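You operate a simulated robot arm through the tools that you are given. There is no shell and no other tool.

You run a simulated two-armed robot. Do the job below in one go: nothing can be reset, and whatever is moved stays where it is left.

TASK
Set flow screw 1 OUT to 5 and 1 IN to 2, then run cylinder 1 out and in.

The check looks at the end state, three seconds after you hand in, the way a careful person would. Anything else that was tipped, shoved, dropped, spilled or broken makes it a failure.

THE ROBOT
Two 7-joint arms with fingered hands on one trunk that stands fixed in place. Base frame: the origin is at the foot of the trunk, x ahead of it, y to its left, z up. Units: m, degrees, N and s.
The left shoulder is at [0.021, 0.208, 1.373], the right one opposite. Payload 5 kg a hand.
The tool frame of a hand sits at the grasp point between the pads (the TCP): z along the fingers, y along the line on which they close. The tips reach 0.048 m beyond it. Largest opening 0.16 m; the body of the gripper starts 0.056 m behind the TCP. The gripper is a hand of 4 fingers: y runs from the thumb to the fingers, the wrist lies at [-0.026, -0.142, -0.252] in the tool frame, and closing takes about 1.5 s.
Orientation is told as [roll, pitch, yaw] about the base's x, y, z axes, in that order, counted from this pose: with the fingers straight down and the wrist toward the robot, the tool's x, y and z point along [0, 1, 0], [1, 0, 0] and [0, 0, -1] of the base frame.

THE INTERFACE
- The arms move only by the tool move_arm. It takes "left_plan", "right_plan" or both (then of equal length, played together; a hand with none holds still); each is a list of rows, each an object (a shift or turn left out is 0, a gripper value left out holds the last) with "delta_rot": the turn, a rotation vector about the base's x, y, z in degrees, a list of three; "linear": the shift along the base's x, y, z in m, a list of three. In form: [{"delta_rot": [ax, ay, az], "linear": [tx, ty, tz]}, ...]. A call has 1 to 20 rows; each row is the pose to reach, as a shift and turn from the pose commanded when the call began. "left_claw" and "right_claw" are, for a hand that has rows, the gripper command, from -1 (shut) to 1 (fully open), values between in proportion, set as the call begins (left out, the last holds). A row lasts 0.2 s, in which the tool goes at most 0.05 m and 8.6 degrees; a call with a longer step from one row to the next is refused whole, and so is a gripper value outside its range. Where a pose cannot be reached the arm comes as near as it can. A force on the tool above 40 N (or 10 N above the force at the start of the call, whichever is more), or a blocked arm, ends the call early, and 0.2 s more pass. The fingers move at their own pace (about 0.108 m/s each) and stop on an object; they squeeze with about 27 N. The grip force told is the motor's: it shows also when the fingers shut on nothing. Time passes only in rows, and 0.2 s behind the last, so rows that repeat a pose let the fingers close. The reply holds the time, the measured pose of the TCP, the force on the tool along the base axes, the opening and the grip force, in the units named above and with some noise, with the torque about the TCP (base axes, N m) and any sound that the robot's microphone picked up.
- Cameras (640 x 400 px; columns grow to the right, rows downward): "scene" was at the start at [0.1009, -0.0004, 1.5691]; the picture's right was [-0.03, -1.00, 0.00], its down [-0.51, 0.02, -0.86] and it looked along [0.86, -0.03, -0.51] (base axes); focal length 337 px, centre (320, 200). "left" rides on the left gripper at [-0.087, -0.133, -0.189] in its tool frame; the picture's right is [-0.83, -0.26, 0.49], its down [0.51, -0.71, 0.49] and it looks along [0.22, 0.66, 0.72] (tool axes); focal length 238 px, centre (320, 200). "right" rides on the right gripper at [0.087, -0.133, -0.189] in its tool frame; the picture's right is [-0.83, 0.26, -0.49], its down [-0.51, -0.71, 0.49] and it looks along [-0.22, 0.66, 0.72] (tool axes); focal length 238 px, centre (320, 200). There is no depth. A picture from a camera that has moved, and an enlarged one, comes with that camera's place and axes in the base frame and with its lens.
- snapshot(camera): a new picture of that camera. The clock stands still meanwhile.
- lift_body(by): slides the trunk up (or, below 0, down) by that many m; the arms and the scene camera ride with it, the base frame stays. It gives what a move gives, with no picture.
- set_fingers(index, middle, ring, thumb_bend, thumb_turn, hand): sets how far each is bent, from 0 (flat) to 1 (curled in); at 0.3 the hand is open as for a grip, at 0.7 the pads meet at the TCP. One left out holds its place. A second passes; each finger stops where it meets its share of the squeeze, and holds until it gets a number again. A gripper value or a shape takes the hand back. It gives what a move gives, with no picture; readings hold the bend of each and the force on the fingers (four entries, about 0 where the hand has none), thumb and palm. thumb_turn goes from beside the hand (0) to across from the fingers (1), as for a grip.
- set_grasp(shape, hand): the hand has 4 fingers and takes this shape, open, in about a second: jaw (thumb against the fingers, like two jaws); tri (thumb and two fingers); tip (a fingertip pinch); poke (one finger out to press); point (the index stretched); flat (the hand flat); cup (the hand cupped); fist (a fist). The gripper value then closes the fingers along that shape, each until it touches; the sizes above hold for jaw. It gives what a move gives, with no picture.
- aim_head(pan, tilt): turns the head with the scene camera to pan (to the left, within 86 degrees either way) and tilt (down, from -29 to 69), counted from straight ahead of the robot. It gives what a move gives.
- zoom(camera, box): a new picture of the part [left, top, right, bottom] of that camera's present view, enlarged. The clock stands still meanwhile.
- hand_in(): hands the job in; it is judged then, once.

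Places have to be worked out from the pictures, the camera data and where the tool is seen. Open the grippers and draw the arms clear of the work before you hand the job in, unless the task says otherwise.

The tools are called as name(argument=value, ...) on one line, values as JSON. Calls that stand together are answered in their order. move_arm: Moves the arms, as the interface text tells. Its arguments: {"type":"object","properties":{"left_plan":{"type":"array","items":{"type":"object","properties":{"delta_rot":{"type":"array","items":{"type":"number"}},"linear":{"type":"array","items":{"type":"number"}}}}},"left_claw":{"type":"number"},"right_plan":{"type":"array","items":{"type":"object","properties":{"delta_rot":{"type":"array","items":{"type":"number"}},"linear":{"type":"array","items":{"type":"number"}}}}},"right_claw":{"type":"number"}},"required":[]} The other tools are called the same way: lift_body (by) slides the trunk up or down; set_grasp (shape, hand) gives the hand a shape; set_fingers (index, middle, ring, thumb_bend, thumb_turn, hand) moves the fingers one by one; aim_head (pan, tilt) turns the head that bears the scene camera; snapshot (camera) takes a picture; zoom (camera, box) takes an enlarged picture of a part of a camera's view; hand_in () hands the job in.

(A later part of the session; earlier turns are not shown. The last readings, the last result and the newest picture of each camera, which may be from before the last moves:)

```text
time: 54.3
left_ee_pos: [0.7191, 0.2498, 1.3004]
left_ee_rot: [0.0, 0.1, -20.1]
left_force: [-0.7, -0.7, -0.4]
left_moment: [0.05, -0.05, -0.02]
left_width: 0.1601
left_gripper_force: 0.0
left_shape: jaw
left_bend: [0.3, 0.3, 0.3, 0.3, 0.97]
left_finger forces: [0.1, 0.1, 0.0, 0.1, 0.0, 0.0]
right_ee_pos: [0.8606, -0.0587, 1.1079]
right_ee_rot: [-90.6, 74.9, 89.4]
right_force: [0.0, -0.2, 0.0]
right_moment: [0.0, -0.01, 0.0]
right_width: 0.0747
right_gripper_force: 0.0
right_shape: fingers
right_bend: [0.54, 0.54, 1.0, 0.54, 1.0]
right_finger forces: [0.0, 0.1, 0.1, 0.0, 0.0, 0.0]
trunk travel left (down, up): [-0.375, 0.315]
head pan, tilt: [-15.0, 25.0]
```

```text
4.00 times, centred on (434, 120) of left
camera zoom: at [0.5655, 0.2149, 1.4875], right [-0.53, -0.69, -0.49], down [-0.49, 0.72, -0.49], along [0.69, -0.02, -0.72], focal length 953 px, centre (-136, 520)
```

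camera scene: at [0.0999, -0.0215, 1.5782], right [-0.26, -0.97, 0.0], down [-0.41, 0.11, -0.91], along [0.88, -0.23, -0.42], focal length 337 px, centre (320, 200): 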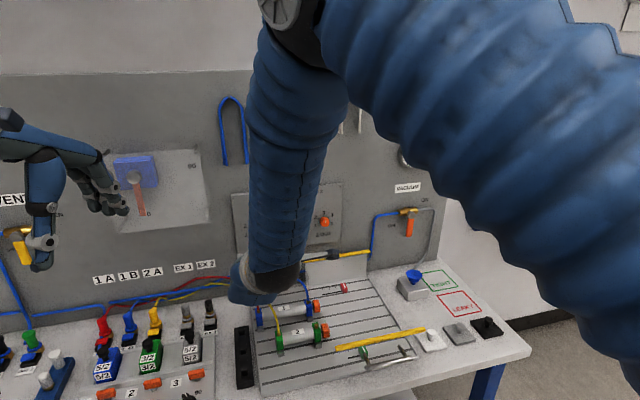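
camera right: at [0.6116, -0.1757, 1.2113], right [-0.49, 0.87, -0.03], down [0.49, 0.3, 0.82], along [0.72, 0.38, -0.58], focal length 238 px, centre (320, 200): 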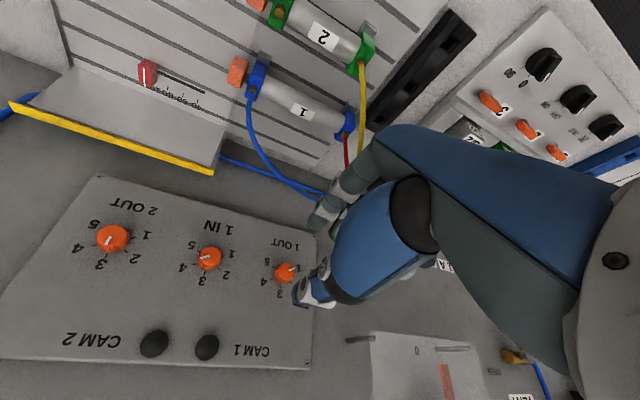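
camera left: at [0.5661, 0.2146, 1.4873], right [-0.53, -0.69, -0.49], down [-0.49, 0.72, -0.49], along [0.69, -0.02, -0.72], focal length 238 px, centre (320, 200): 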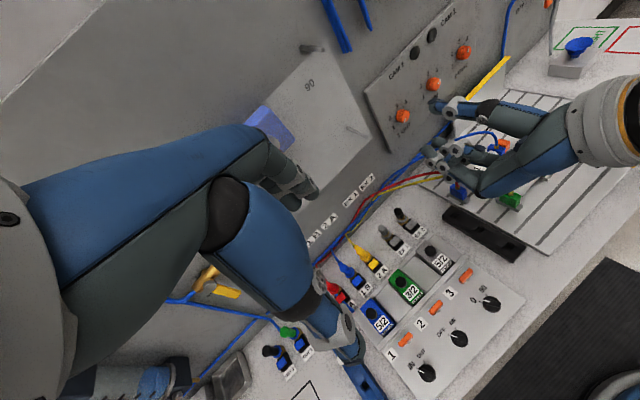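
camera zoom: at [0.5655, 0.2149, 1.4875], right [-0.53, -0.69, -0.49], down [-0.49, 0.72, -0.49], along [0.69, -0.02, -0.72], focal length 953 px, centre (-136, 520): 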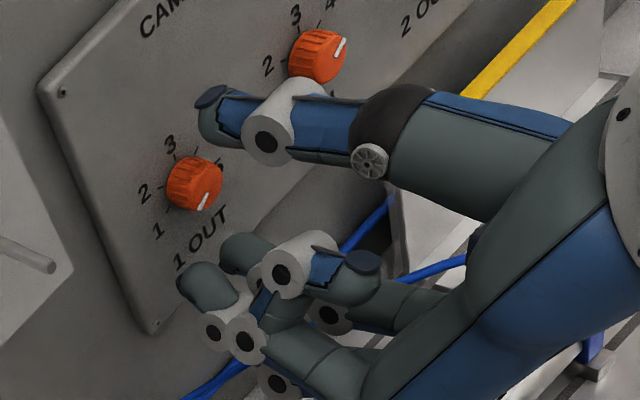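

Views agree on the knob within 2–3 mm, and the fingers straddle it. I'll advance in small steps to x ≈ 0.882 so the tips overlap the knob's sides just short of the panel, watching the force.

move_arm(right_plan=[{"linear": [0.006, 0, -0.0015]}, {"linear": [0.012, 0, -0.0015]}, {"linear": [0.017, 0, -0.0015]}, {"linear": [0.021, 0, -0.0015]}, {"linear": [0.021, 0, -0.0015]}])

zoom(camera="left", box=[370, 70, 498, 170])

zoom(camera="right", box=[240, 190, 368, 310])

```text
time: 55.5
left_ee_pos: [0.7203, 0.2497, 1.2997]
left_ee_rot: [0.0, 0.1, -20.2]
left_force: [0.3, -0.2, -0.5]
left_moment: [0.02, 0.0, 0.0]
left_width: 0.16
left_gripper_force: 0.1
left_shape: jaw
left_bend: [0.3, 0.3, 0.3, 0.3, 0.97]
left_finger forces: [0.0, 0.0, 0.1, 0.0, 0.0, 0.1]
right_ee_pos: [0.8824, -0.0591, 1.1061]
right_ee_rot: [-90.5, 74.9, 89.5]
right_force: [-0.3, -0.9, 0.2]
right_moment: [-0.03, 0.0, -0.02]
right_width: 0.0744
right_gripper_force: 0.0
right_shape: fingers
right_bend: [0.54, 0.54, 1.0, 0.54, 1.0]
right_finger forces: [0.0, 0.0, 0.0, 0.0, 0.1, 0.0]
trunk travel left (down, up): [-0.375, 0.315]
head pan, tilt: [-15.0, 25.0]
```

```text
4.00 times, centred on (434, 120) of left
camera zoom: at [0.566, 0.215, 1.4873], right [-0.53, -0.69, -0.49], down [-0.49, 0.72, -0.49], along [0.69, -0.02, -0.72], focal length 953 px, centre (-136, 520)
```

zoom: 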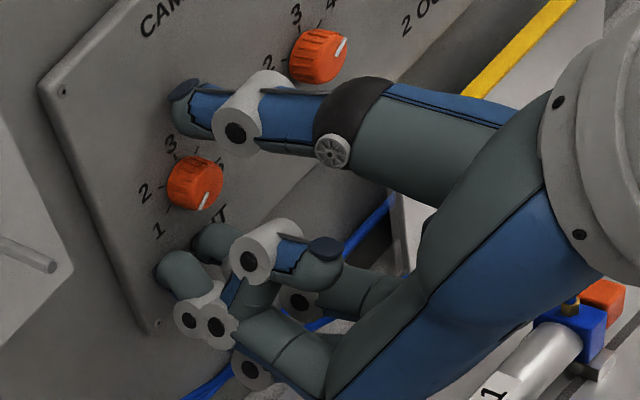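

```text
3.33 times, centred on (304, 250) of right
camera zoom: at [0.6927, -0.1775, 1.2101], right [-0.49, 0.87, -0.03], down [0.49, 0.3, 0.82], along [0.72, 0.38, -0.58], focal length 794 px, centre (373, 33)
```

zoom: 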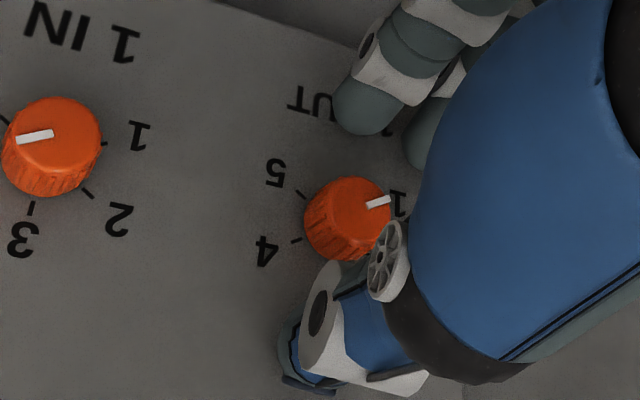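

The thumb and two fingers straddle the 1 OUT knob evenly in both views with no contact force yet. I'll close the fingers onto it.

set_fingers(hand="right", index=0.8, middle=0.8, thumb_bend=0.8)

zoom(camera="left", box=[370, 70, 498, 170])

zoom(camera="right", box=[240, 190, 368, 310])

```text
time: 56.5
left_ee_pos: [0.7197, 0.2507, 1.2994]
left_ee_rot: [0.0, 0.1, -20.1]
left_force: [0.2, -0.1, 0.3]
left_moment: [0.0, -0.01, 0.01]
left_width: 0.1601
left_gripper_force: 0.0
left_shape: jaw
left_bend: [0.3, 0.3, 0.3, 0.3, 0.97]
left_finger forces: [0.0, 0.1, 0.0, 0.0, 0.1, 0.1]
right_ee_pos: [0.8824, -0.0593, 1.107]
right_ee_rot: [-91.4, 74.9, 88.7]
right_force: [10.1, 1.1, 12.8]
right_moment: [0.0, -0.32, 0.13]
right_width: 0.0283
right_gripper_force: 18.2
right_shape: fingers
right_bend: [0.63, 0.79, 1.0, 0.67, 1.0]
right_finger forces: [9.2, 0.0, 0.0, 0.1, 27.3, 0.1]
trunk travel left (down, up): [-0.375, 0.315]
head pan, tilt: [-15.0, 25.0]
```

```text
4.00 times, centred on (434, 120) of left
camera zoom: at [0.5659, 0.2152, 1.4874], right [-0.53, -0.69, -0.49], down [-0.49, 0.72, -0.49], along [0.69, -0.02, -0.72], focal length 953 px, centre (-136, 520)
```

zoom: 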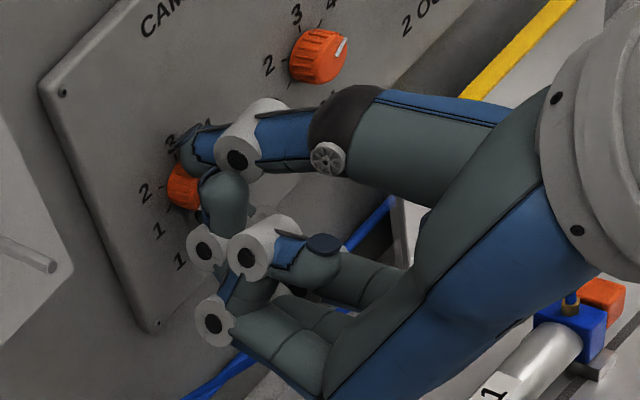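

```text
3.33 times, centred on (304, 250) of right
camera zoom: at [0.6934, -0.1774, 1.2116], right [-0.49, 0.87, -0.04], down [0.49, 0.3, 0.82], along [0.73, 0.38, -0.57], focal length 794 px, centre (373, 33)
```

zoom: 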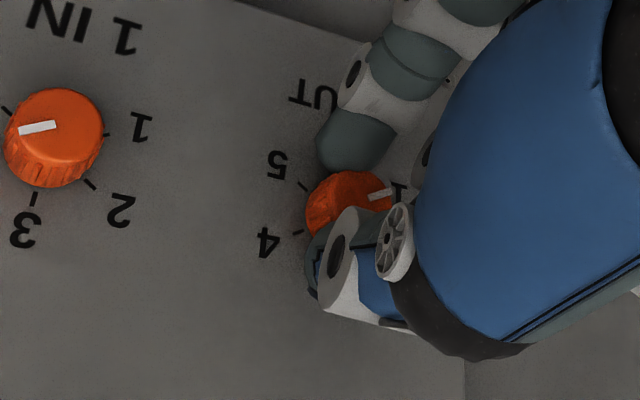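

Only the index (9 N) and thumb (27 N) gripped the knob. The middle finger slid past its edge and curled in front. I'll open, curl the middle finger away, and shift the hand about 6 mm so the index–thumb pinch is centred on the knob.

set_fingers(hand="right", index=0.54, thumb_bend=0.54)

set_fingers(hand="right", middle=1.0)

move_arm(right_plan=[{"linear": [0, 0.003, 0]}, {"linear": [0.0, 0.0065, -0.0005]}, {"linear": [0.0, 0.0065, -0.0005]}])

zoom(camera="left", box=[370, 70, 498, 170])

zoom(camera="right", box=[240, 190, 368, 310])

```text
time: 57.5
left_ee_pos: [0.7206, 0.2513, 1.2988]
left_ee_rot: [-0.1, 0.1, -20.1]
left_force: [0.0, 0.3, -0.1]
left_moment: [0.04, 0.02, 0.01]
left_width: 0.1603
left_gripper_force: 0.1
left_shape: jaw
left_bend: [0.3, 0.3, 0.3, 0.3, 0.97]
left_finger forces: [0.0, 0.0, 0.1, 0.1, 0.1, 0.0]
right_ee_pos: [0.8812, -0.059, 1.1051]
right_ee_rot: [-90.5, 74.9, 89.6]
right_force: [0.2, -0.8, 0.0]
right_moment: [-0.01, -0.01, -0.01]
right_width: 0.0748
right_gripper_force: 0.1
right_shape: fingers
right_bend: [0.54, 0.8, 1.0, 0.54, 1.0]
right_finger forces: [0.0, 0.0, 0.1, 0.0, 0.0, 0.0]
trunk travel left (down, up): [-0.375, 0.315]
head pan, tilt: [-15.0, 25.0]
```

```text
time: 58.5
left_ee_pos: [0.7204, 0.2498, 1.2997]
left_ee_rot: [0.0, 0.1, -20.1]
left_force: [0.6, -0.6, -0.2]
left_moment: [0.0, -0.02, 0.01]
left_width: 0.1599
left_gripper_force: 0.1
left_shape: jaw
left_bend: [0.3, 0.3, 0.3, 0.3, 0.97]
left_finger forces: [0.1, 0.0, 0.0, 0.1, 0.1, 0.1]
right_ee_pos: [0.8821, -0.0589, 1.1068]
right_ee_rot: [-90.6, 74.9, 89.5]
right_force: [0.0, 0.6, -0.1]
right_moment: [0.02, -0.02, 0.01]
right_width: 0.0745
right_gripper_force: 0.1
right_shape: fingers
right_bend: [0.54, 1.0, 1.0, 0.54, 1.0]
right_finger forces: [0.0, 0.1, 0.0, 0.0, 0.0, 0.0]
trunk travel left (down, up): [-0.375, 0.315]
head pan, tilt: [-15.0, 25.0]
```

```text
time: 59.3
left_ee_pos: [0.7198, 0.2501, 1.2999]
left_ee_rot: [0.0, 0.0, -20.2]
left_force: [0.5, -0.3, -0.2]
left_moment: [-0.01, 0.0, -0.01]
left_width: 0.1599
left_gripper_force: 0.0
left_shape: jaw
left_bend: [0.3, 0.3, 0.3, 0.3, 0.97]
left_finger forces: [0.0, 0.1, 0.1, 0.1, 0.1, 0.0]
right_ee_pos: [0.8816, -0.0521, 1.104]
right_ee_rot: [-90.5, 74.9, 89.5]
right_force: [-0.3, 0.0, 0.8]
right_moment: [0.01, 0.0, 0.0]
right_width: 0.0745
right_gripper_force: 0.0
right_shape: fingers
right_bend: [0.54, 1.0, 1.0, 0.54, 1.0]
right_finger forces: [0.0, 0.1, 0.0, 0.0, 0.1, 0.1]
trunk travel left (down, up): [-0.375, 0.315]
head pan, tilt: [-15.0, 25.0]
```

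```text
4.00 times, centred on (434, 120) of left
camera zoom: at [0.5661, 0.2148, 1.4873], right [-0.53, -0.69, -0.49], down [-0.49, 0.72, -0.49], along [0.69, -0.02, -0.72], focal length 953 px, centre (-136, 520)
```

zoom: 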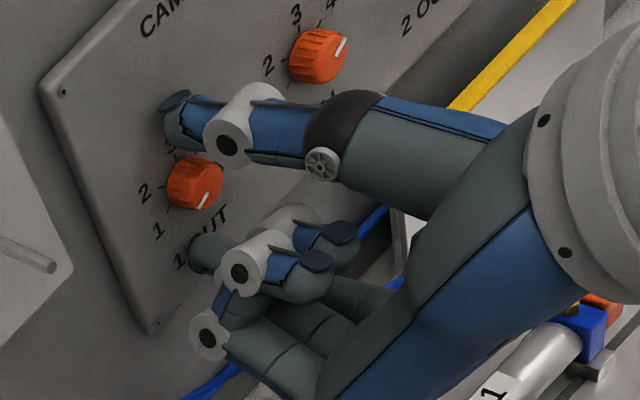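

```text
3.33 times, centred on (304, 250) of right
camera zoom: at [0.6925, -0.1707, 1.209], right [-0.49, 0.87, -0.03], down [0.49, 0.3, 0.82], along [0.72, 0.38, -0.57], focal length 794 px, centre (373, 33)
```

zoom: 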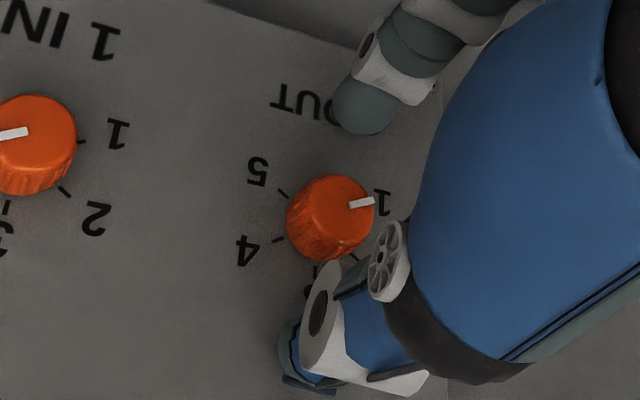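

The index and thumb now straddle the knob on a line through its centre. I'll advance 2.5 mm for more overlap and close just those two.

move_arm(right_plan=[{"linear": [0.0025, 0, 0.0005]}, {"linear": [0.0025, 0, 0.0005]}])

set_fingers(hand="right", index=0.8, thumb_bend=0.8)

zoom(camera="left", box=[370, 70, 498, 170])

zoom(camera="right", box=[240, 190, 368, 310])

```text
time: 59.9
left_ee_pos: [0.7199, 0.2491, 1.3004]
left_ee_rot: [-0.1, 0.0, -20.1]
left_force: [0.4, -0.2, -0.2]
left_moment: [-0.03, 0.03, 0.03]
left_width: 0.1601
left_gripper_force: 0.1
left_shape: jaw
left_bend: [0.3, 0.3, 0.3, 0.3, 0.97]
left_finger forces: [0.0, 0.1, 0.1, 0.0, 0.1, 0.0]
right_ee_pos: [0.8826, -0.0521, 1.1052]
right_ee_rot: [-90.3, 74.9, 89.7]
right_force: [-6.1, -0.4, -0.9]
right_moment: [-0.03, 0.29, -0.04]
right_width: 0.0744
right_gripper_force: 3.0
right_shape: fingers
right_bend: [0.54, 1.0, 1.0, 0.54, 1.0]
right_finger forces: [5.8, 0.1, 0.0, 0.1, 0.0, 0.1]
trunk travel left (down, up): [-0.375, 0.315]
head pan, tilt: [-15.0, 25.0]
```

```text
time: 60.9
left_ee_pos: [0.7204, 0.2511, 1.2997]
left_ee_rot: [0.0, 0.0, -20.1]
left_force: [0.2, -0.9, 0.0]
left_moment: [-0.01, 0.02, -0.03]
left_width: 0.1599
left_gripper_force: 0.1
left_shape: jaw
left_bend: [0.3, 0.3, 0.3, 0.3, 0.97]
left_finger forces: [0.0, 0.0, 0.1, 0.0, 0.1, 0.0]
right_ee_pos: [0.8852, -0.052, 1.1087]
right_ee_rot: [-91.5, 74.9, 88.5]
right_force: [8.5, -0.6, 15.7]
right_moment: [-0.08, -0.38, 0.07]
right_width: 0.0288
right_gripper_force: 16.6
right_shape: fingers
right_bend: [0.62, 1.0, 1.0, 0.68, 1.0]
right_finger forces: [9.9, 0.0, 0.1, 0.0, 23.3, 0.1]
trunk travel left (down, up): [-0.375, 0.315]
head pan, tilt: [-15.0, 25.0]
```

```text
4.00 times, centred on (434, 120) of left
camera zoom: at [0.5656, 0.215, 1.4876], right [-0.53, -0.69, -0.49], down [-0.49, 0.72, -0.49], along [0.69, -0.02, -0.72], focal length 953 px, centre (-136, 520)
```

zoom: 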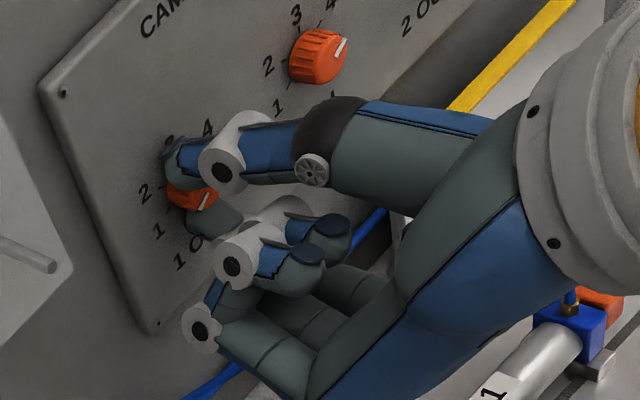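

```text
3.33 times, centred on (304, 250) of right
camera zoom: at [0.6958, -0.1706, 1.2117], right [-0.49, 0.87, -0.04], down [0.48, 0.3, 0.82], along [0.73, 0.38, -0.57], focal length 794 px, centre (373, 33)
```

zoom: 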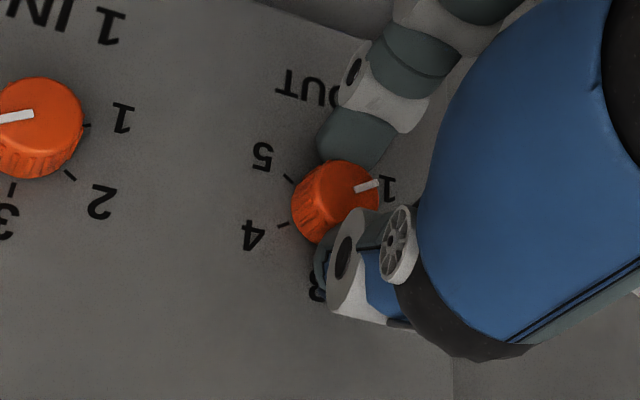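

The knob is gripped (index 10 N, thumb 23 N), though the thumb pushes the hand up about 3 mm, so the axis is slightly higher than I commanded. I'll raise the hand by 3 mm and turn the first 40° clockwise about the knob axis, then check for slip.

move_arm(right_plan=[{"linear": [-0.001, 0, 0.002]}, {"linear": [-0.002, -0.0003, 0.0039], "delta_rot": [8, 0, 0]}, {"linear": [-0.002, -0.0008, 0.0048], "delta_rot": [16, 0, 0]}, {"linear": [-0.002, -0.0013, 0.0056], "delta_rot": [24, 0, 0]}, {"linear": [-0.002, -0.002, 0.0063], "delta_rot": [32, 0, 0]}, {"linear": [-0.002, -0.0028, 0.007], "delta_rot": [40, 0, 0]}, {"linear": [-0.002, -0.0028, 0.007], "delta_rot": [40, 0, 0]}])

zoom(camera="left", box=[370, 70, 498, 170])

zoom(camera="right", box=[240, 190, 368, 310])

```text
time: 62.5
left_ee_pos: [0.7204, 0.2493, 1.3001]
left_ee_rot: [0.0, 0.1, -20.2]
left_force: [0.4, -0.1, -1.2]
left_moment: [-0.03, -0.01, 0.02]
left_width: 0.1601
left_gripper_force: 0.1
left_shape: jaw
left_bend: [0.3, 0.3, 0.3, 0.3, 0.97]
left_finger forces: [0.1, 0.0, 0.0, 0.0, 0.0, 0.0]
right_ee_pos: [0.8833, -0.0564, 1.1113]
right_ee_rot: [-90.1, 34.9, 89.8]
right_force: [15.4, -7.5, 13.7]
right_moment: [-0.16, -0.51, -0.18]
right_width: 0.0287
right_gripper_force: 14.8
right_shape: fingers
right_bend: [0.63, 1.0, 1.0, 0.68, 1.0]
right_finger forces: [7.4, 0.1, 0.0, 0.1, 21.9, 0.0]
trunk travel left (down, up): [-0.375, 0.315]
head pan, tilt: [-15.0, 25.0]
```

```text
4.00 times, centred on (434, 120) of left
camera zoom: at [0.5664, 0.2145, 1.4872], right [-0.53, -0.69, -0.49], down [-0.49, 0.72, -0.49], along [0.69, -0.02, -0.72], focal length 953 px, centre (-136, 520)
```

zoom: 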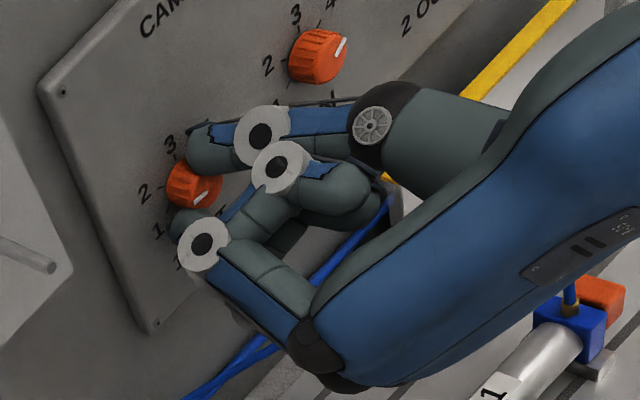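

```text
3.33 times, centred on (304, 250) of right
camera zoom: at [0.6936, -0.2145, 1.1152], right [-0.49, 0.69, 0.54], down [0.49, -0.29, 0.82], along [0.73, 0.66, -0.19], focal length 794 px, centre (373, 33)
```

zoom: 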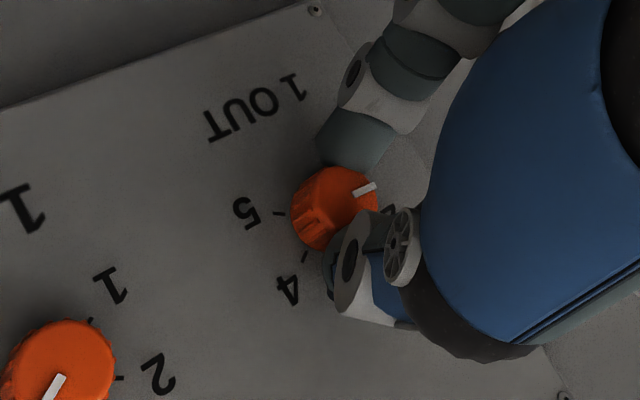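

The knob mark stays fixed relative to the hand while the scale turned past it, so the grip holds and the knob has turned 40°. I'll continue the remaining 40° of this stroke.

move_arm(right_plan=[{"linear": [0, -0.0008, 0.0005], "delta_rot": [8, 0, 0]}, {"linear": [0, -0.0017, 0.0008], "delta_rot": [16, 0, 0]}, {"linear": [0, -0.0026, 0.0011], "delta_rot": [24, 0, 0]}, {"linear": [0, -0.0036, 0.0012], "delta_rot": [32, 0, 0]}, {"linear": [0, -0.0046, 0.0012], "delta_rot": [40, 0, 0]}, {"linear": [0, -0.0046, 0.0012], "delta_rot": [40, 0, 0]}])

zoom(camera="right", box=[240, 190, 368, 310])

zoom(camera="left", box=[370, 70, 498, 170])

```text
time: 63.9
left_ee_pos: [0.7205, 0.2477, 1.2996]
left_ee_rot: [0.0, 0.2, -20.1]
left_force: [0.4, 0.7, -0.6]
left_moment: [-0.02, 0.02, -0.01]
left_width: 0.16
left_gripper_force: 0.1
left_shape: jaw
left_bend: [0.3, 0.3, 0.3, 0.3, 0.97]
left_finger forces: [0.0, 0.0, 0.0, 0.0, 0.0, 0.1]
right_ee_pos: [0.8835, -0.0626, 1.1123]
right_ee_rot: [-89.8, -5.3, 89.7]
right_force: [11.8, -13.2, 7.4]
right_moment: [-0.1, -0.32, -0.36]
right_width: 0.0289
right_gripper_force: 14.5
right_shape: fingers
right_bend: [0.63, 1.0, 1.0, 0.68, 1.0]
right_finger forces: [8.1, 0.0, 0.0, 0.1, 21.3, 0.1]
trunk travel left (down, up): [-0.375, 0.315]
head pan, tilt: [-15.0, 25.0]
```

```text
3.33 times, centred on (304, 250) of right
camera zoom: at [0.6933, -0.1855, 1.0129], right [-0.48, 0.18, 0.85], down [0.49, -0.75, 0.44], along [0.73, 0.63, 0.28], focal length 794 px, centre (373, 33)
```

zoom: 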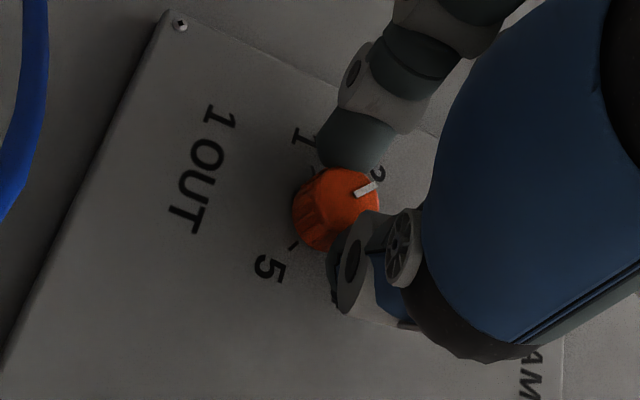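

```text
4.00 times, centred on (434, 120) of left
camera zoom: at [0.5668, 0.2136, 1.4872], right [-0.53, -0.69, -0.49], down [-0.49, 0.72, -0.49], along [0.69, -0.02, -0.72], focal length 953 px, centre (-136, 520)
```

zoom: 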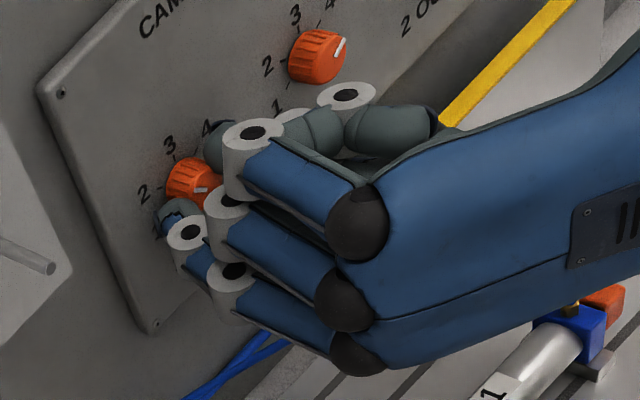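

The first 80° stroke held perfectly. Now I'll open, back off 3 cm, twist back −80°, and return to the knob for the second stroke.

set_fingers(hand="right", index=0.54, thumb_bend=0.54)

move_arm(right_plan=[{"linear": [-0.015, 0, 0]}, {"linear": [-0.03, 0, 0]}, {"linear": [-0.03, 0.001, 0], "delta_rot": [-8, 0, 0]}, {"linear": [-0.03, 0.002, 0], "delta_rot": [-16, 0, 0]}, {"linear": [-0.03, 0.003, -0.0003], "delta_rot": [-24, 0, 0]}, {"linear": [-0.03, 0.0038, -0.0007], "delta_rot": [-32, 0, 0]}, {"linear": [-0.03, 0.0046, -0.0012], "delta_rot": [-40, 0, 0]}, {"linear": [-0.03, 0.0054, -0.0019], "delta_rot": [-48, 0, 0]}, {"linear": [-0.03, 0.0061, -0.0026], "delta_rot": [-56, 0, 0]}, {"linear": [-0.03, 0.0066, -0.0034], "delta_rot": [-64, 0, 0]}, {"linear": [-0.03, 0.0071, -0.0043], "delta_rot": [-72, 0, 0]}, {"linear": [-0.03, 0.0074, -0.0052], "delta_rot": [-80, 0, 0]}, {"linear": [-0.03, 0.0074, -0.0052], "delta_rot": [-80, 0, 0]}])

zoom(camera="right", box=[240, 190, 368, 310])

zoom(camera="left", box=[370, 70, 498, 170])

```text
time: 64.9
left_ee_pos: [0.7191, 0.2511, 1.2993]
left_ee_rot: [-0.1, 0.1, -20.1]
left_force: [-0.2, -0.4, 0.3]
left_moment: [0.02, -0.01, -0.01]
left_width: 0.1597
left_gripper_force: 0.1
left_shape: jaw
left_bend: [0.3, 0.3, 0.3, 0.3, 0.97]
left_finger forces: [0.0, 0.0, 0.1, 0.0, 0.0, 0.0]
right_ee_pos: [0.8824, -0.0599, 1.1136]
right_ee_rot: [-90.1, -5.1, 89.9]
right_force: [-0.5, -0.9, 1.2]
right_moment: [0.04, 0.0, 0.05]
right_width: 0.0747
right_gripper_force: 0.0
right_shape: fingers
right_bend: [0.54, 1.0, 1.0, 0.54, 1.0]
right_finger forces: [0.1, 0.0, 0.0, 0.1, 0.1, 0.0]
trunk travel left (down, up): [-0.375, 0.315]
head pan, tilt: [-15.0, 25.0]
```

```text
time: 67.7
left_ee_pos: [0.7211, 0.2507, 1.2994]
left_ee_rot: [0.1, 0.1, -20.1]
left_force: [0.0, 0.0, 0.9]
left_moment: [0.01, 0.02, 0.01]
left_width: 0.16
left_gripper_force: 0.0
left_shape: jaw
left_bend: [0.3, 0.3, 0.3, 0.3, 0.97]
left_finger forces: [0.0, 0.0, 0.0, 0.0, 0.0, 0.0]
right_ee_pos: [0.8523, -0.0532, 1.1073]
right_ee_rot: [-90.3, 75.0, 89.6]
right_force: [-0.1, 0.1, -0.2]
right_moment: [0.02, -0.02, 0.01]
right_width: 0.0746
right_gripper_force: 0.1
right_shape: fingers
right_bend: [0.54, 1.0, 1.0, 0.54, 1.0]
right_finger forces: [0.0, 0.1, 0.0, 0.1, 0.0, 0.1]
trunk travel left (down, up): [-0.375, 0.315]
head pan, tilt: [-15.0, 25.0]
```

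```text
3.33 times, centred on (304, 250) of right
camera zoom: at [0.6636, -0.1716, 1.2119], right [-0.49, 0.87, -0.03], down [0.49, 0.3, 0.82], along [0.72, 0.38, -0.58], focal length 794 px, centre (373, 33)
```

zoom: 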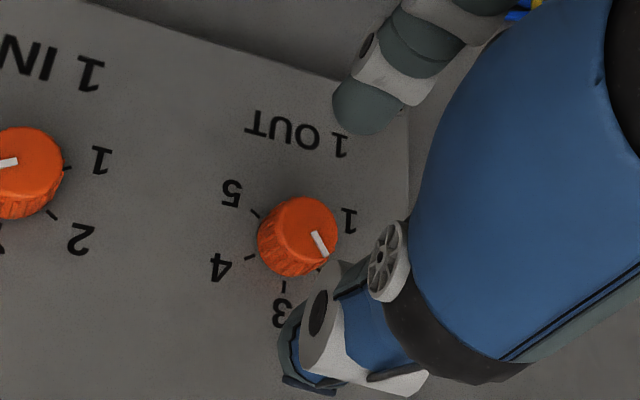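

```text
4.00 times, centred on (434, 120) of left
camera zoom: at [0.5661, 0.2146, 1.4873], right [-0.53, -0.69, -0.49], down [-0.49, 0.72, -0.49], along [0.69, -0.02, -0.72], focal length 953 px, centre (-136, 520)
```

zoom: 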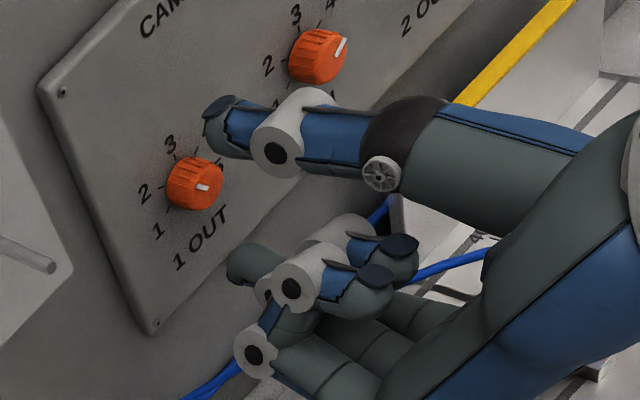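

The mark has moved to a bit past 2, as expected. I'll re-approach to x ≈ 0.8825, close, and run the second 80° stroke.

move_arm(right_plan=[{"linear": [0.012, 0, 0.001]}, {"linear": [0.022, 0, 0.001]}, {"linear": [0.03, 0, 0.001]}, {"linear": [0.03, 0, 0.001]}])

set_fingers(hand="right", index=0.8, thumb_bend=0.8)

zoom(camera="right", box=[240, 190, 368, 310])

```text
time: 68.7
left_ee_pos: [0.7196, 0.2507, 1.2989]
left_ee_rot: [0.0, 0.0, -20.1]
left_force: [-0.5, -1.2, 0.2]
left_moment: [-0.01, 0.04, -0.01]
left_width: 0.1598
left_gripper_force: 0.1
left_shape: jaw
left_bend: [0.3, 0.3, 0.3, 0.3, 0.97]
left_finger forces: [0.1, 0.0, 0.0, 0.0, 0.1, 0.0]
right_ee_pos: [0.8818, -0.0529, 1.1089]
right_ee_rot: [-90.5, 74.9, 89.4]
right_force: [-0.4, 0.0, 0.1]
right_moment: [0.04, 0.0, 0.01]
right_width: 0.0746
right_gripper_force: 0.1
right_shape: fingers
right_bend: [0.54, 1.0, 1.0, 0.54, 1.0]
right_finger forces: [0.0, 0.1, 0.1, 0.0, 0.1, 0.0]
trunk travel left (down, up): [-0.375, 0.315]
head pan, tilt: [-15.0, 25.0]
```

```text
time: 69.7
left_ee_pos: [0.721, 0.2492, 1.3004]
left_ee_rot: [0.0, 0.0, -20.0]
left_force: [0.5, 0.2, -0.4]
left_moment: [0.01, 0.0, 0.05]
left_width: 0.1602
left_gripper_force: 0.1
left_shape: jaw
left_bend: [0.3, 0.3, 0.3, 0.3, 0.97]
left_finger forces: [0.0, 0.0, 0.1, 0.0, 0.1, 0.0]
right_ee_pos: [0.883, -0.0535, 1.1104]
right_ee_rot: [-91.3, 74.9, 88.7]
right_force: [9.3, -1.0, 12.4]
right_moment: [-0.06, -0.33, 0.0]
right_width: 0.0293
right_gripper_force: 16.0
right_shape: fingers
right_bend: [0.61, 1.0, 1.0, 0.69, 1.0]
right_finger forces: [10.6, 0.0, 0.0, 0.0, 21.9, 0.1]
trunk travel left (down, up): [-0.375, 0.315]
head pan, tilt: [-15.0, 25.0]
```

```text
3.33 times, centred on (304, 250) of right
camera zoom: at [0.6936, -0.1718, 1.2144], right [-0.49, 0.87, -0.04], down [0.49, 0.3, 0.82], along [0.73, 0.38, -0.57], focal length 794 px, centre (373, 33)
```

zoom: 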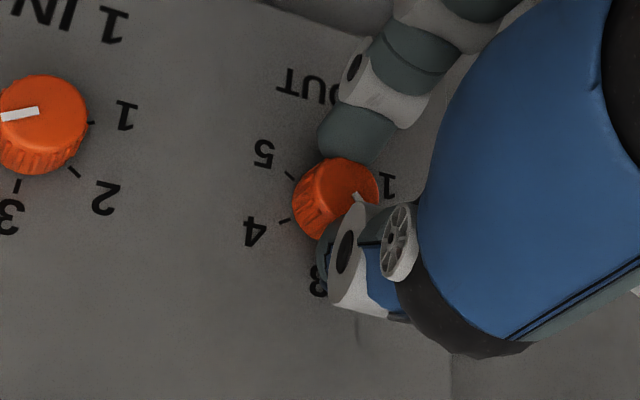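

The grip is good again. I'll turn the second 80° stroke about the knob axis.

move_arm(right_plan=[{"linear": [0, -0.0003, 0.0009], "delta_rot": [8, 0, 0]}, {"linear": [0, -0.0008, 0.0018], "delta_rot": [16, 0, 0]}, {"linear": [0, -0.0013, 0.0026], "delta_rot": [24, 0, 0]}, {"linear": [0, -0.002, 0.0033], "delta_rot": [32, 0, 0]}, {"linear": [0, -0.0028, 0.004], "delta_rot": [40, 0, 0]}, {"linear": [0, -0.0036, 0.0045], "delta_rot": [48, 0, 0]}, {"linear": [0, -0.0045, 0.0048], "delta_rot": [56, 0, 0]}, {"linear": [0, -0.0054, 0.0051], "delta_rot": [64, 0, 0]}, {"linear": [0, -0.0064, 0.0052], "delta_rot": [72, 0, 0]}, {"linear": [0, -0.0074, 0.0052], "delta_rot": [80, 0, 0]}, {"linear": [0, -0.0074, 0.0052], "delta_rot": [80, 0, 0]}])

zoom(camera="right", box=[240, 190, 368, 310])

zoom(camera="left", box=[370, 70, 498, 170])

```text
time: 72.1
left_ee_pos: [0.7211, 0.2477, 1.2985]
left_ee_rot: [0.0, 0.2, -20.2]
left_force: [-0.5, 0.1, -0.5]
left_moment: [-0.04, -0.03, 0.01]
left_width: 0.16
left_gripper_force: 0.1
left_shape: jaw
left_bend: [0.3, 0.3, 0.3, 0.3, 0.97]
left_finger forces: [0.0, 0.0, 0.0, 0.1, 0.1, 0.0]
right_ee_pos: [0.883, -0.0625, 1.1136]
right_ee_rot: [-89.8, -5.2, 89.7]
right_force: [7.8, -17.0, -1.7]
right_moment: [-0.16, 0.02, -0.59]
right_width: 0.0287
right_gripper_force: 16.4
right_shape: fingers
right_bend: [0.62, 1.0, 1.0, 0.69, 1.0]
right_finger forces: [8.4, 0.0, 0.1, 0.0, 24.1, 0.0]
trunk travel left (down, up): [-0.375, 0.315]
head pan, tilt: [-15.0, 25.0]
```

```text
3.33 times, centred on (304, 250) of right
camera zoom: at [0.6931, -0.1871, 1.0143], right [-0.48, 0.18, 0.86], down [0.49, -0.75, 0.44], along [0.73, 0.63, 0.27], focal length 794 px, centre (373, 33)
```

zoom: 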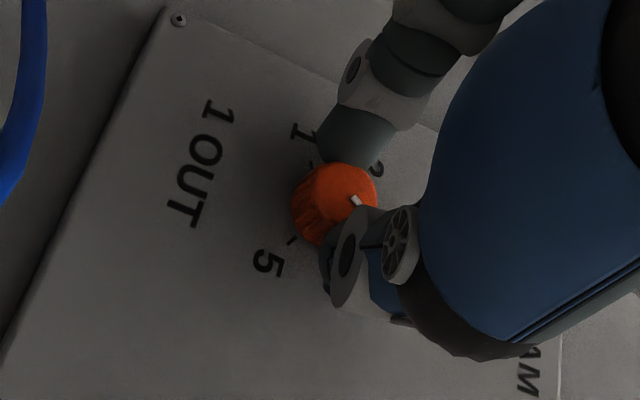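

```text
4.00 times, centred on (434, 120) of left
camera zoom: at [0.567, 0.213, 1.4871], right [-0.53, -0.69, -0.49], down [-0.49, 0.72, -0.49], along [0.69, -0.02, -0.72], focal length 953 px, centre (-136, 520)
```

zoom: 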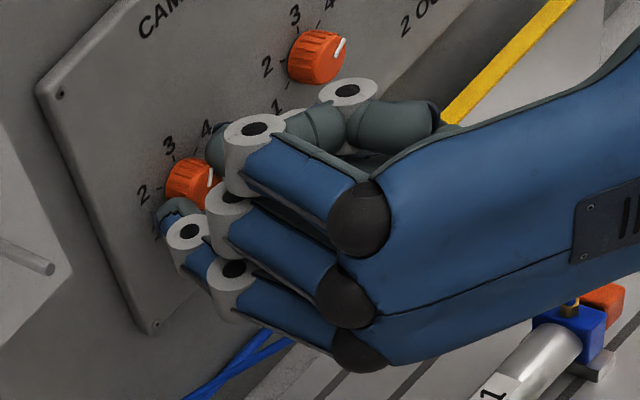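

The second stroke held too, and the mark is now between 3 and 4. I'll release, back off, twist back and check the mark before the final stroke.

set_fingers(hand="right", index=0.54, thumb_bend=0.54)

move_arm(right_plan=[{"linear": [-0.015, 0, 0]}, {"linear": [-0.03, 0, 0]}, {"linear": [-0.03, 0.001, 0], "delta_rot": [-8, 0, 0]}, {"linear": [-0.03, 0.002, 0], "delta_rot": [-16, 0, 0]}, {"linear": [-0.03, 0.003, -0.0003], "delta_rot": [-24, 0, 0]}, {"linear": [-0.03, 0.0038, -0.0007], "delta_rot": [-32, 0, 0]}, {"linear": [-0.03, 0.0046, -0.0012], "delta_rot": [-40, 0, 0]}, {"linear": [-0.03, 0.0054, -0.0019], "delta_rot": [-48, 0, 0]}, {"linear": [-0.03, 0.0061, -0.0026], "delta_rot": [-56, 0, 0]}, {"linear": [-0.03, 0.0066, -0.0034], "delta_rot": [-64, 0, 0]}, {"linear": [-0.03, 0.0071, -0.0043], "delta_rot": [-72, 0, 0]}, {"linear": [-0.03, 0.0074, -0.0052], "delta_rot": [-80, 0, 0]}, {"linear": [-0.03, 0.0074, -0.0052], "delta_rot": [-80, 0, 0]}])

zoom(camera="right", box=[270, 200, 350, 270])

zoom(camera="left", box=[380, 90, 444, 140])

```text
time: 73.1
left_ee_pos: [0.7198, 0.2484, 1.2997]
left_ee_rot: [-0.1, 0.1, -20.0]
left_force: [-0.1, -0.8, 0.1]
left_moment: [0.05, 0.01, 0.0]
left_width: 0.1602
left_gripper_force: 0.0
left_shape: jaw
left_bend: [0.3, 0.3, 0.3, 0.3, 0.97]
left_finger forces: [0.0, 0.0, 0.0, 0.1, 0.1, 0.0]
right_ee_pos: [0.8829, -0.0625, 1.114]
right_ee_rot: [-89.9, -5.1, 89.7]
right_force: [0.4, -0.7, -0.6]
right_moment: [0.01, 0.01, 0.06]
right_width: 0.0744
right_gripper_force: 0.0
right_shape: fingers
right_bend: [0.54, 1.0, 1.0, 0.54, 1.0]
right_finger forces: [0.1, 0.0, 0.0, 0.0, 0.1, 0.0]
trunk travel left (down, up): [-0.375, 0.315]
head pan, tilt: [-15.0, 25.0]
```

```text
time: 75.9
left_ee_pos: [0.7204, 0.2501, 1.3001]
left_ee_rot: [0.1, 0.2, -20.1]
left_force: [0.5, -0.2, 0.9]
left_moment: [0.06, -0.01, -0.01]
left_width: 0.1601
left_gripper_force: 0.1
left_shape: jaw
left_bend: [0.3, 0.3, 0.3, 0.3, 0.97]
left_finger forces: [0.0, 0.0, 0.1, 0.1, 0.1, 0.0]
right_ee_pos: [0.8514, -0.0527, 1.1092]
right_ee_rot: [-90.4, 75.0, 89.7]
right_force: [0.0, -0.1, 0.6]
right_moment: [-0.02, 0.0, 0.02]
right_width: 0.0745
right_gripper_force: 0.1
right_shape: fingers
right_bend: [0.54, 1.0, 1.0, 0.54, 1.0]
right_finger forces: [0.0, 0.1, 0.0, 0.0, 0.0, 0.1]
trunk travel left (down, up): [-0.375, 0.315]
head pan, tilt: [-15.0, 25.0]
```

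```text
5.71 times, centred on (310, 235) of right
camera zoom: at [0.6638, -0.1717, 1.2134], right [-0.49, 0.87, -0.03], down [0.49, 0.3, 0.82], along [0.72, 0.38, -0.58], focal length 1362 px, centre (377, 0)
```

zoom: 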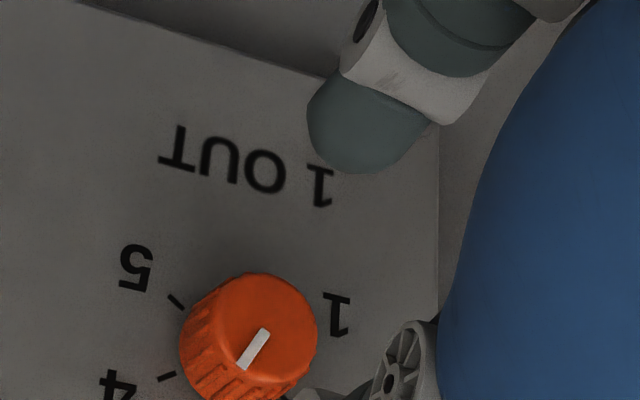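

```text
8.00 times, centred on (412, 115) of left
camera zoom: at [0.5661, 0.2147, 1.4873], right [-0.53, -0.69, -0.49], down [-0.49, 0.72, -0.49], along [0.69, -0.02, -0.72], focal length 1907 px, centre (-416, 880)
```

zoom: 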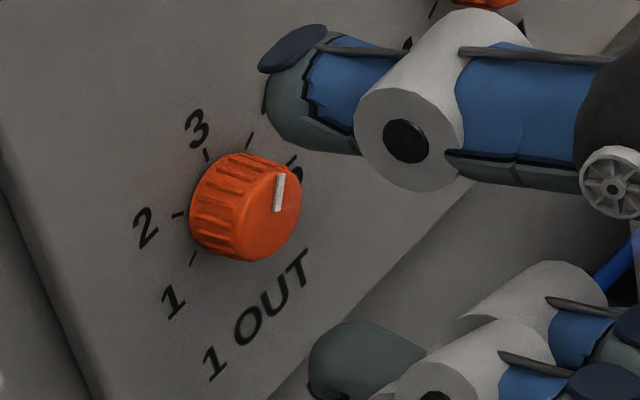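

I estimate the mark at roughly +25 to +35° (a value of about 3.5), a little less than the ideal +40°. I'll zoom closer to measure it well before the last stroke.

zoom(camera="right", box=[280, 240, 320, 280])

zoom(camera="left", box=[394, 104, 426, 126])

aim_head(pan=10, tilt=30)

snapshot(camera="scene")

```text
10.00 times, centred on (300, 260) of right
camera zoom: at [0.6638, -0.1717, 1.2134], right [-0.49, 0.87, -0.03], down [0.49, 0.3, 0.82], along [0.72, 0.38, -0.58], focal length 2384 px, centre (520, -400)
```

zoom: 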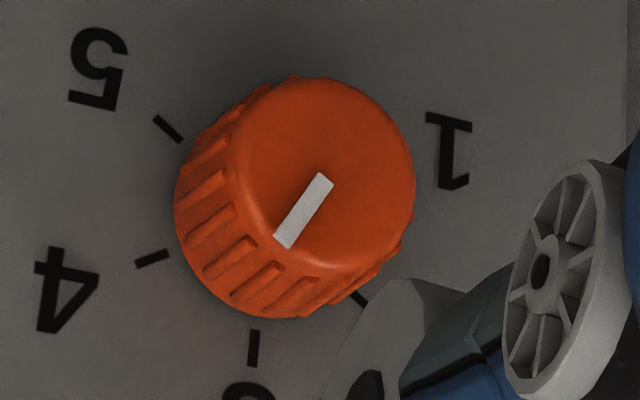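

```text
16.00 times, centred on (410, 115) of left
camera zoom: at [0.5661, 0.2147, 1.4873], right [-0.53, -0.69, -0.49], down [-0.49, 0.72, -0.49], along [0.69, -0.02, -0.72], focal length 3814 px, centre (-1120, 1560)
```

zoom: 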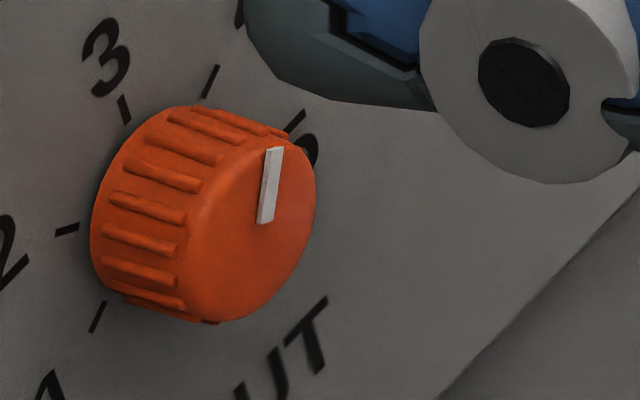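

```text
time: 76.8
left_ee_pos: [0.72, 0.2508, 1.3005]
left_ee_rot: [0.0, 0.1, -20.1]
left_force: [0.3, 0.3, -0.5]
left_moment: [-0.02, -0.02, -0.02]
left_width: 0.1601
left_gripper_force: 0.0
left_shape: jaw
left_bend: [0.3, 0.3, 0.3, 0.3, 0.97]
left_finger forces: [0.0, 0.0, 0.1, 0.0, 0.0, 0.0]
right_ee_pos: [0.8541, -0.0532, 1.1086]
right_ee_rot: [-90.5, 74.9, 89.5]
right_force: [0.1, -0.4, -0.4]
right_moment: [0.01, 0.0, 0.01]
right_width: 0.0747
right_gripper_force: 0.0
right_shape: fingers
right_bend: [0.54, 1.0, 1.0, 0.54, 1.0]
right_finger forces: [0.0, 0.1, 0.1, 0.0, 0.1, 0.0]
trunk travel left (down, up): [-0.375, 0.315]
head pan, tilt: [10.0, 30.0]
```

```text
taken
camera scene: at [0.1, 0.0182, 1.5702], right [0.17, -0.98, 0.0], down [-0.49, -0.09, -0.87], along [0.85, 0.15, -0.5], focal length 337 px, centre (320, 200)
```

scene: 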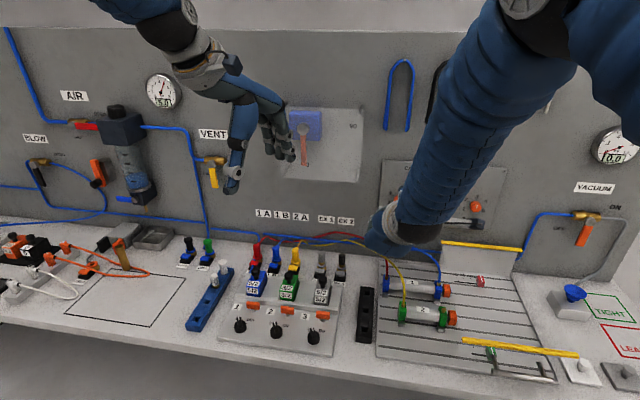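

Two independent measures put the mark at about +30° (3.5), so 90° remain to reach 5 at +120°. I'll re-approach and close for the last stroke.

move_arm(right_plan=[{"linear": [0.012, 0, 0.0]}, {"linear": [0.022, 0, 0.0]}, {"linear": [0.03, 0, 0.0]}, {"linear": [0.03, 0, 0.0]}])

set_fingers(hand="right", index=0.8, thumb_bend=0.8)

zoom(camera="right", box=[270, 200, 350, 270])

zoom(camera="left", box=[380, 90, 444, 140])

```text
time: 77.8
left_ee_pos: [0.7199, 0.2496, 1.2986]
left_ee_rot: [0.1, 0.1, -20.1]
left_force: [0.1, -0.6, 0.3]
left_moment: [-0.02, -0.03, 0.0]
left_width: 0.16
left_gripper_force: 0.0
left_shape: jaw
left_bend: [0.3, 0.3, 0.3, 0.3, 0.97]
left_finger forces: [0.0, 0.1, 0.0, 0.0, 0.0, 0.0]
right_ee_pos: [0.8815, -0.054, 1.1087]
right_ee_rot: [-90.4, 75.0, 89.5]
right_force: [0.7, 0.3, -0.4]
right_moment: [-0.05, 0.0, 0.02]
right_width: 0.0748
right_gripper_force: 0.1
right_shape: fingers
right_bend: [0.54, 1.0, 1.0, 0.54, 1.0]
right_finger forces: [0.1, 0.1, 0.0, 0.0, 0.0, 0.0]
trunk travel left (down, up): [-0.375, 0.315]
head pan, tilt: [10.0, 30.0]
```

```text
time: 78.8
left_ee_pos: [0.7213, 0.2498, 1.299]
left_ee_rot: [0.0, 0.1, -20.2]
left_force: [-0.8, 0.4, 0.1]
left_moment: [-0.01, 0.02, 0.01]
left_width: 0.1599
left_gripper_force: 0.0
left_shape: jaw
left_bend: [0.3, 0.3, 0.3, 0.3, 0.97]
left_finger forces: [0.0, 0.0, 0.0, 0.1, 0.1, 0.0]
right_ee_pos: [0.8827, -0.0534, 1.1112]
right_ee_rot: [-91.3, 74.8, 88.7]
right_force: [9.4, -0.2, 13.0]
right_moment: [-0.09, -0.29, 0.02]
right_width: 0.029
right_gripper_force: 15.8
right_shape: fingers
right_bend: [0.6, 1.0, 1.0, 0.69, 1.0]
right_finger forces: [10.8, 0.1, 0.0, 0.1, 22.1, 0.0]
trunk travel left (down, up): [-0.375, 0.315]
head pan, tilt: [10.0, 30.0]
```

```text
5.71 times, centred on (310, 235) of right
camera zoom: at [0.694, -0.1721, 1.215], right [-0.49, 0.87, -0.04], down [0.49, 0.3, 0.82], along [0.73, 0.38, -0.57], focal length 1362 px, centre (377, 0)
```

zoom: 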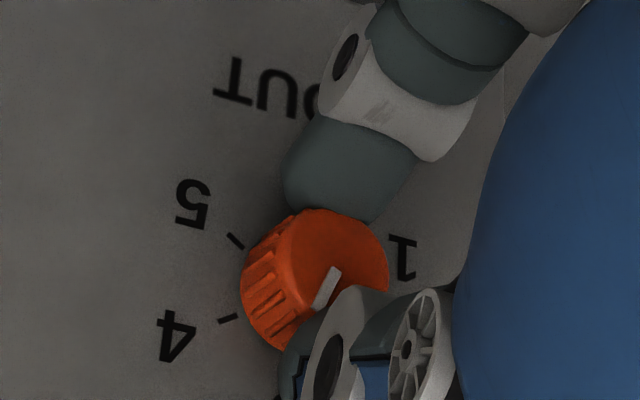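

```text
8.00 times, centred on (412, 115) of left
camera zoom: at [0.5659, 0.215, 1.4874], right [-0.53, -0.69, -0.49], down [-0.49, 0.72, -0.49], along [0.69, -0.02, -0.72], focal length 1907 px, centre (-416, 880)
```

zoom: 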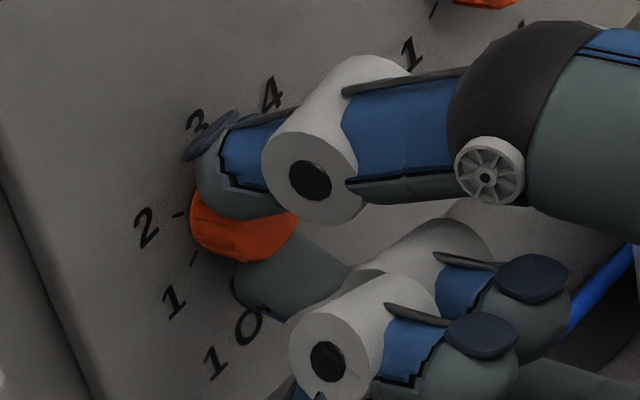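

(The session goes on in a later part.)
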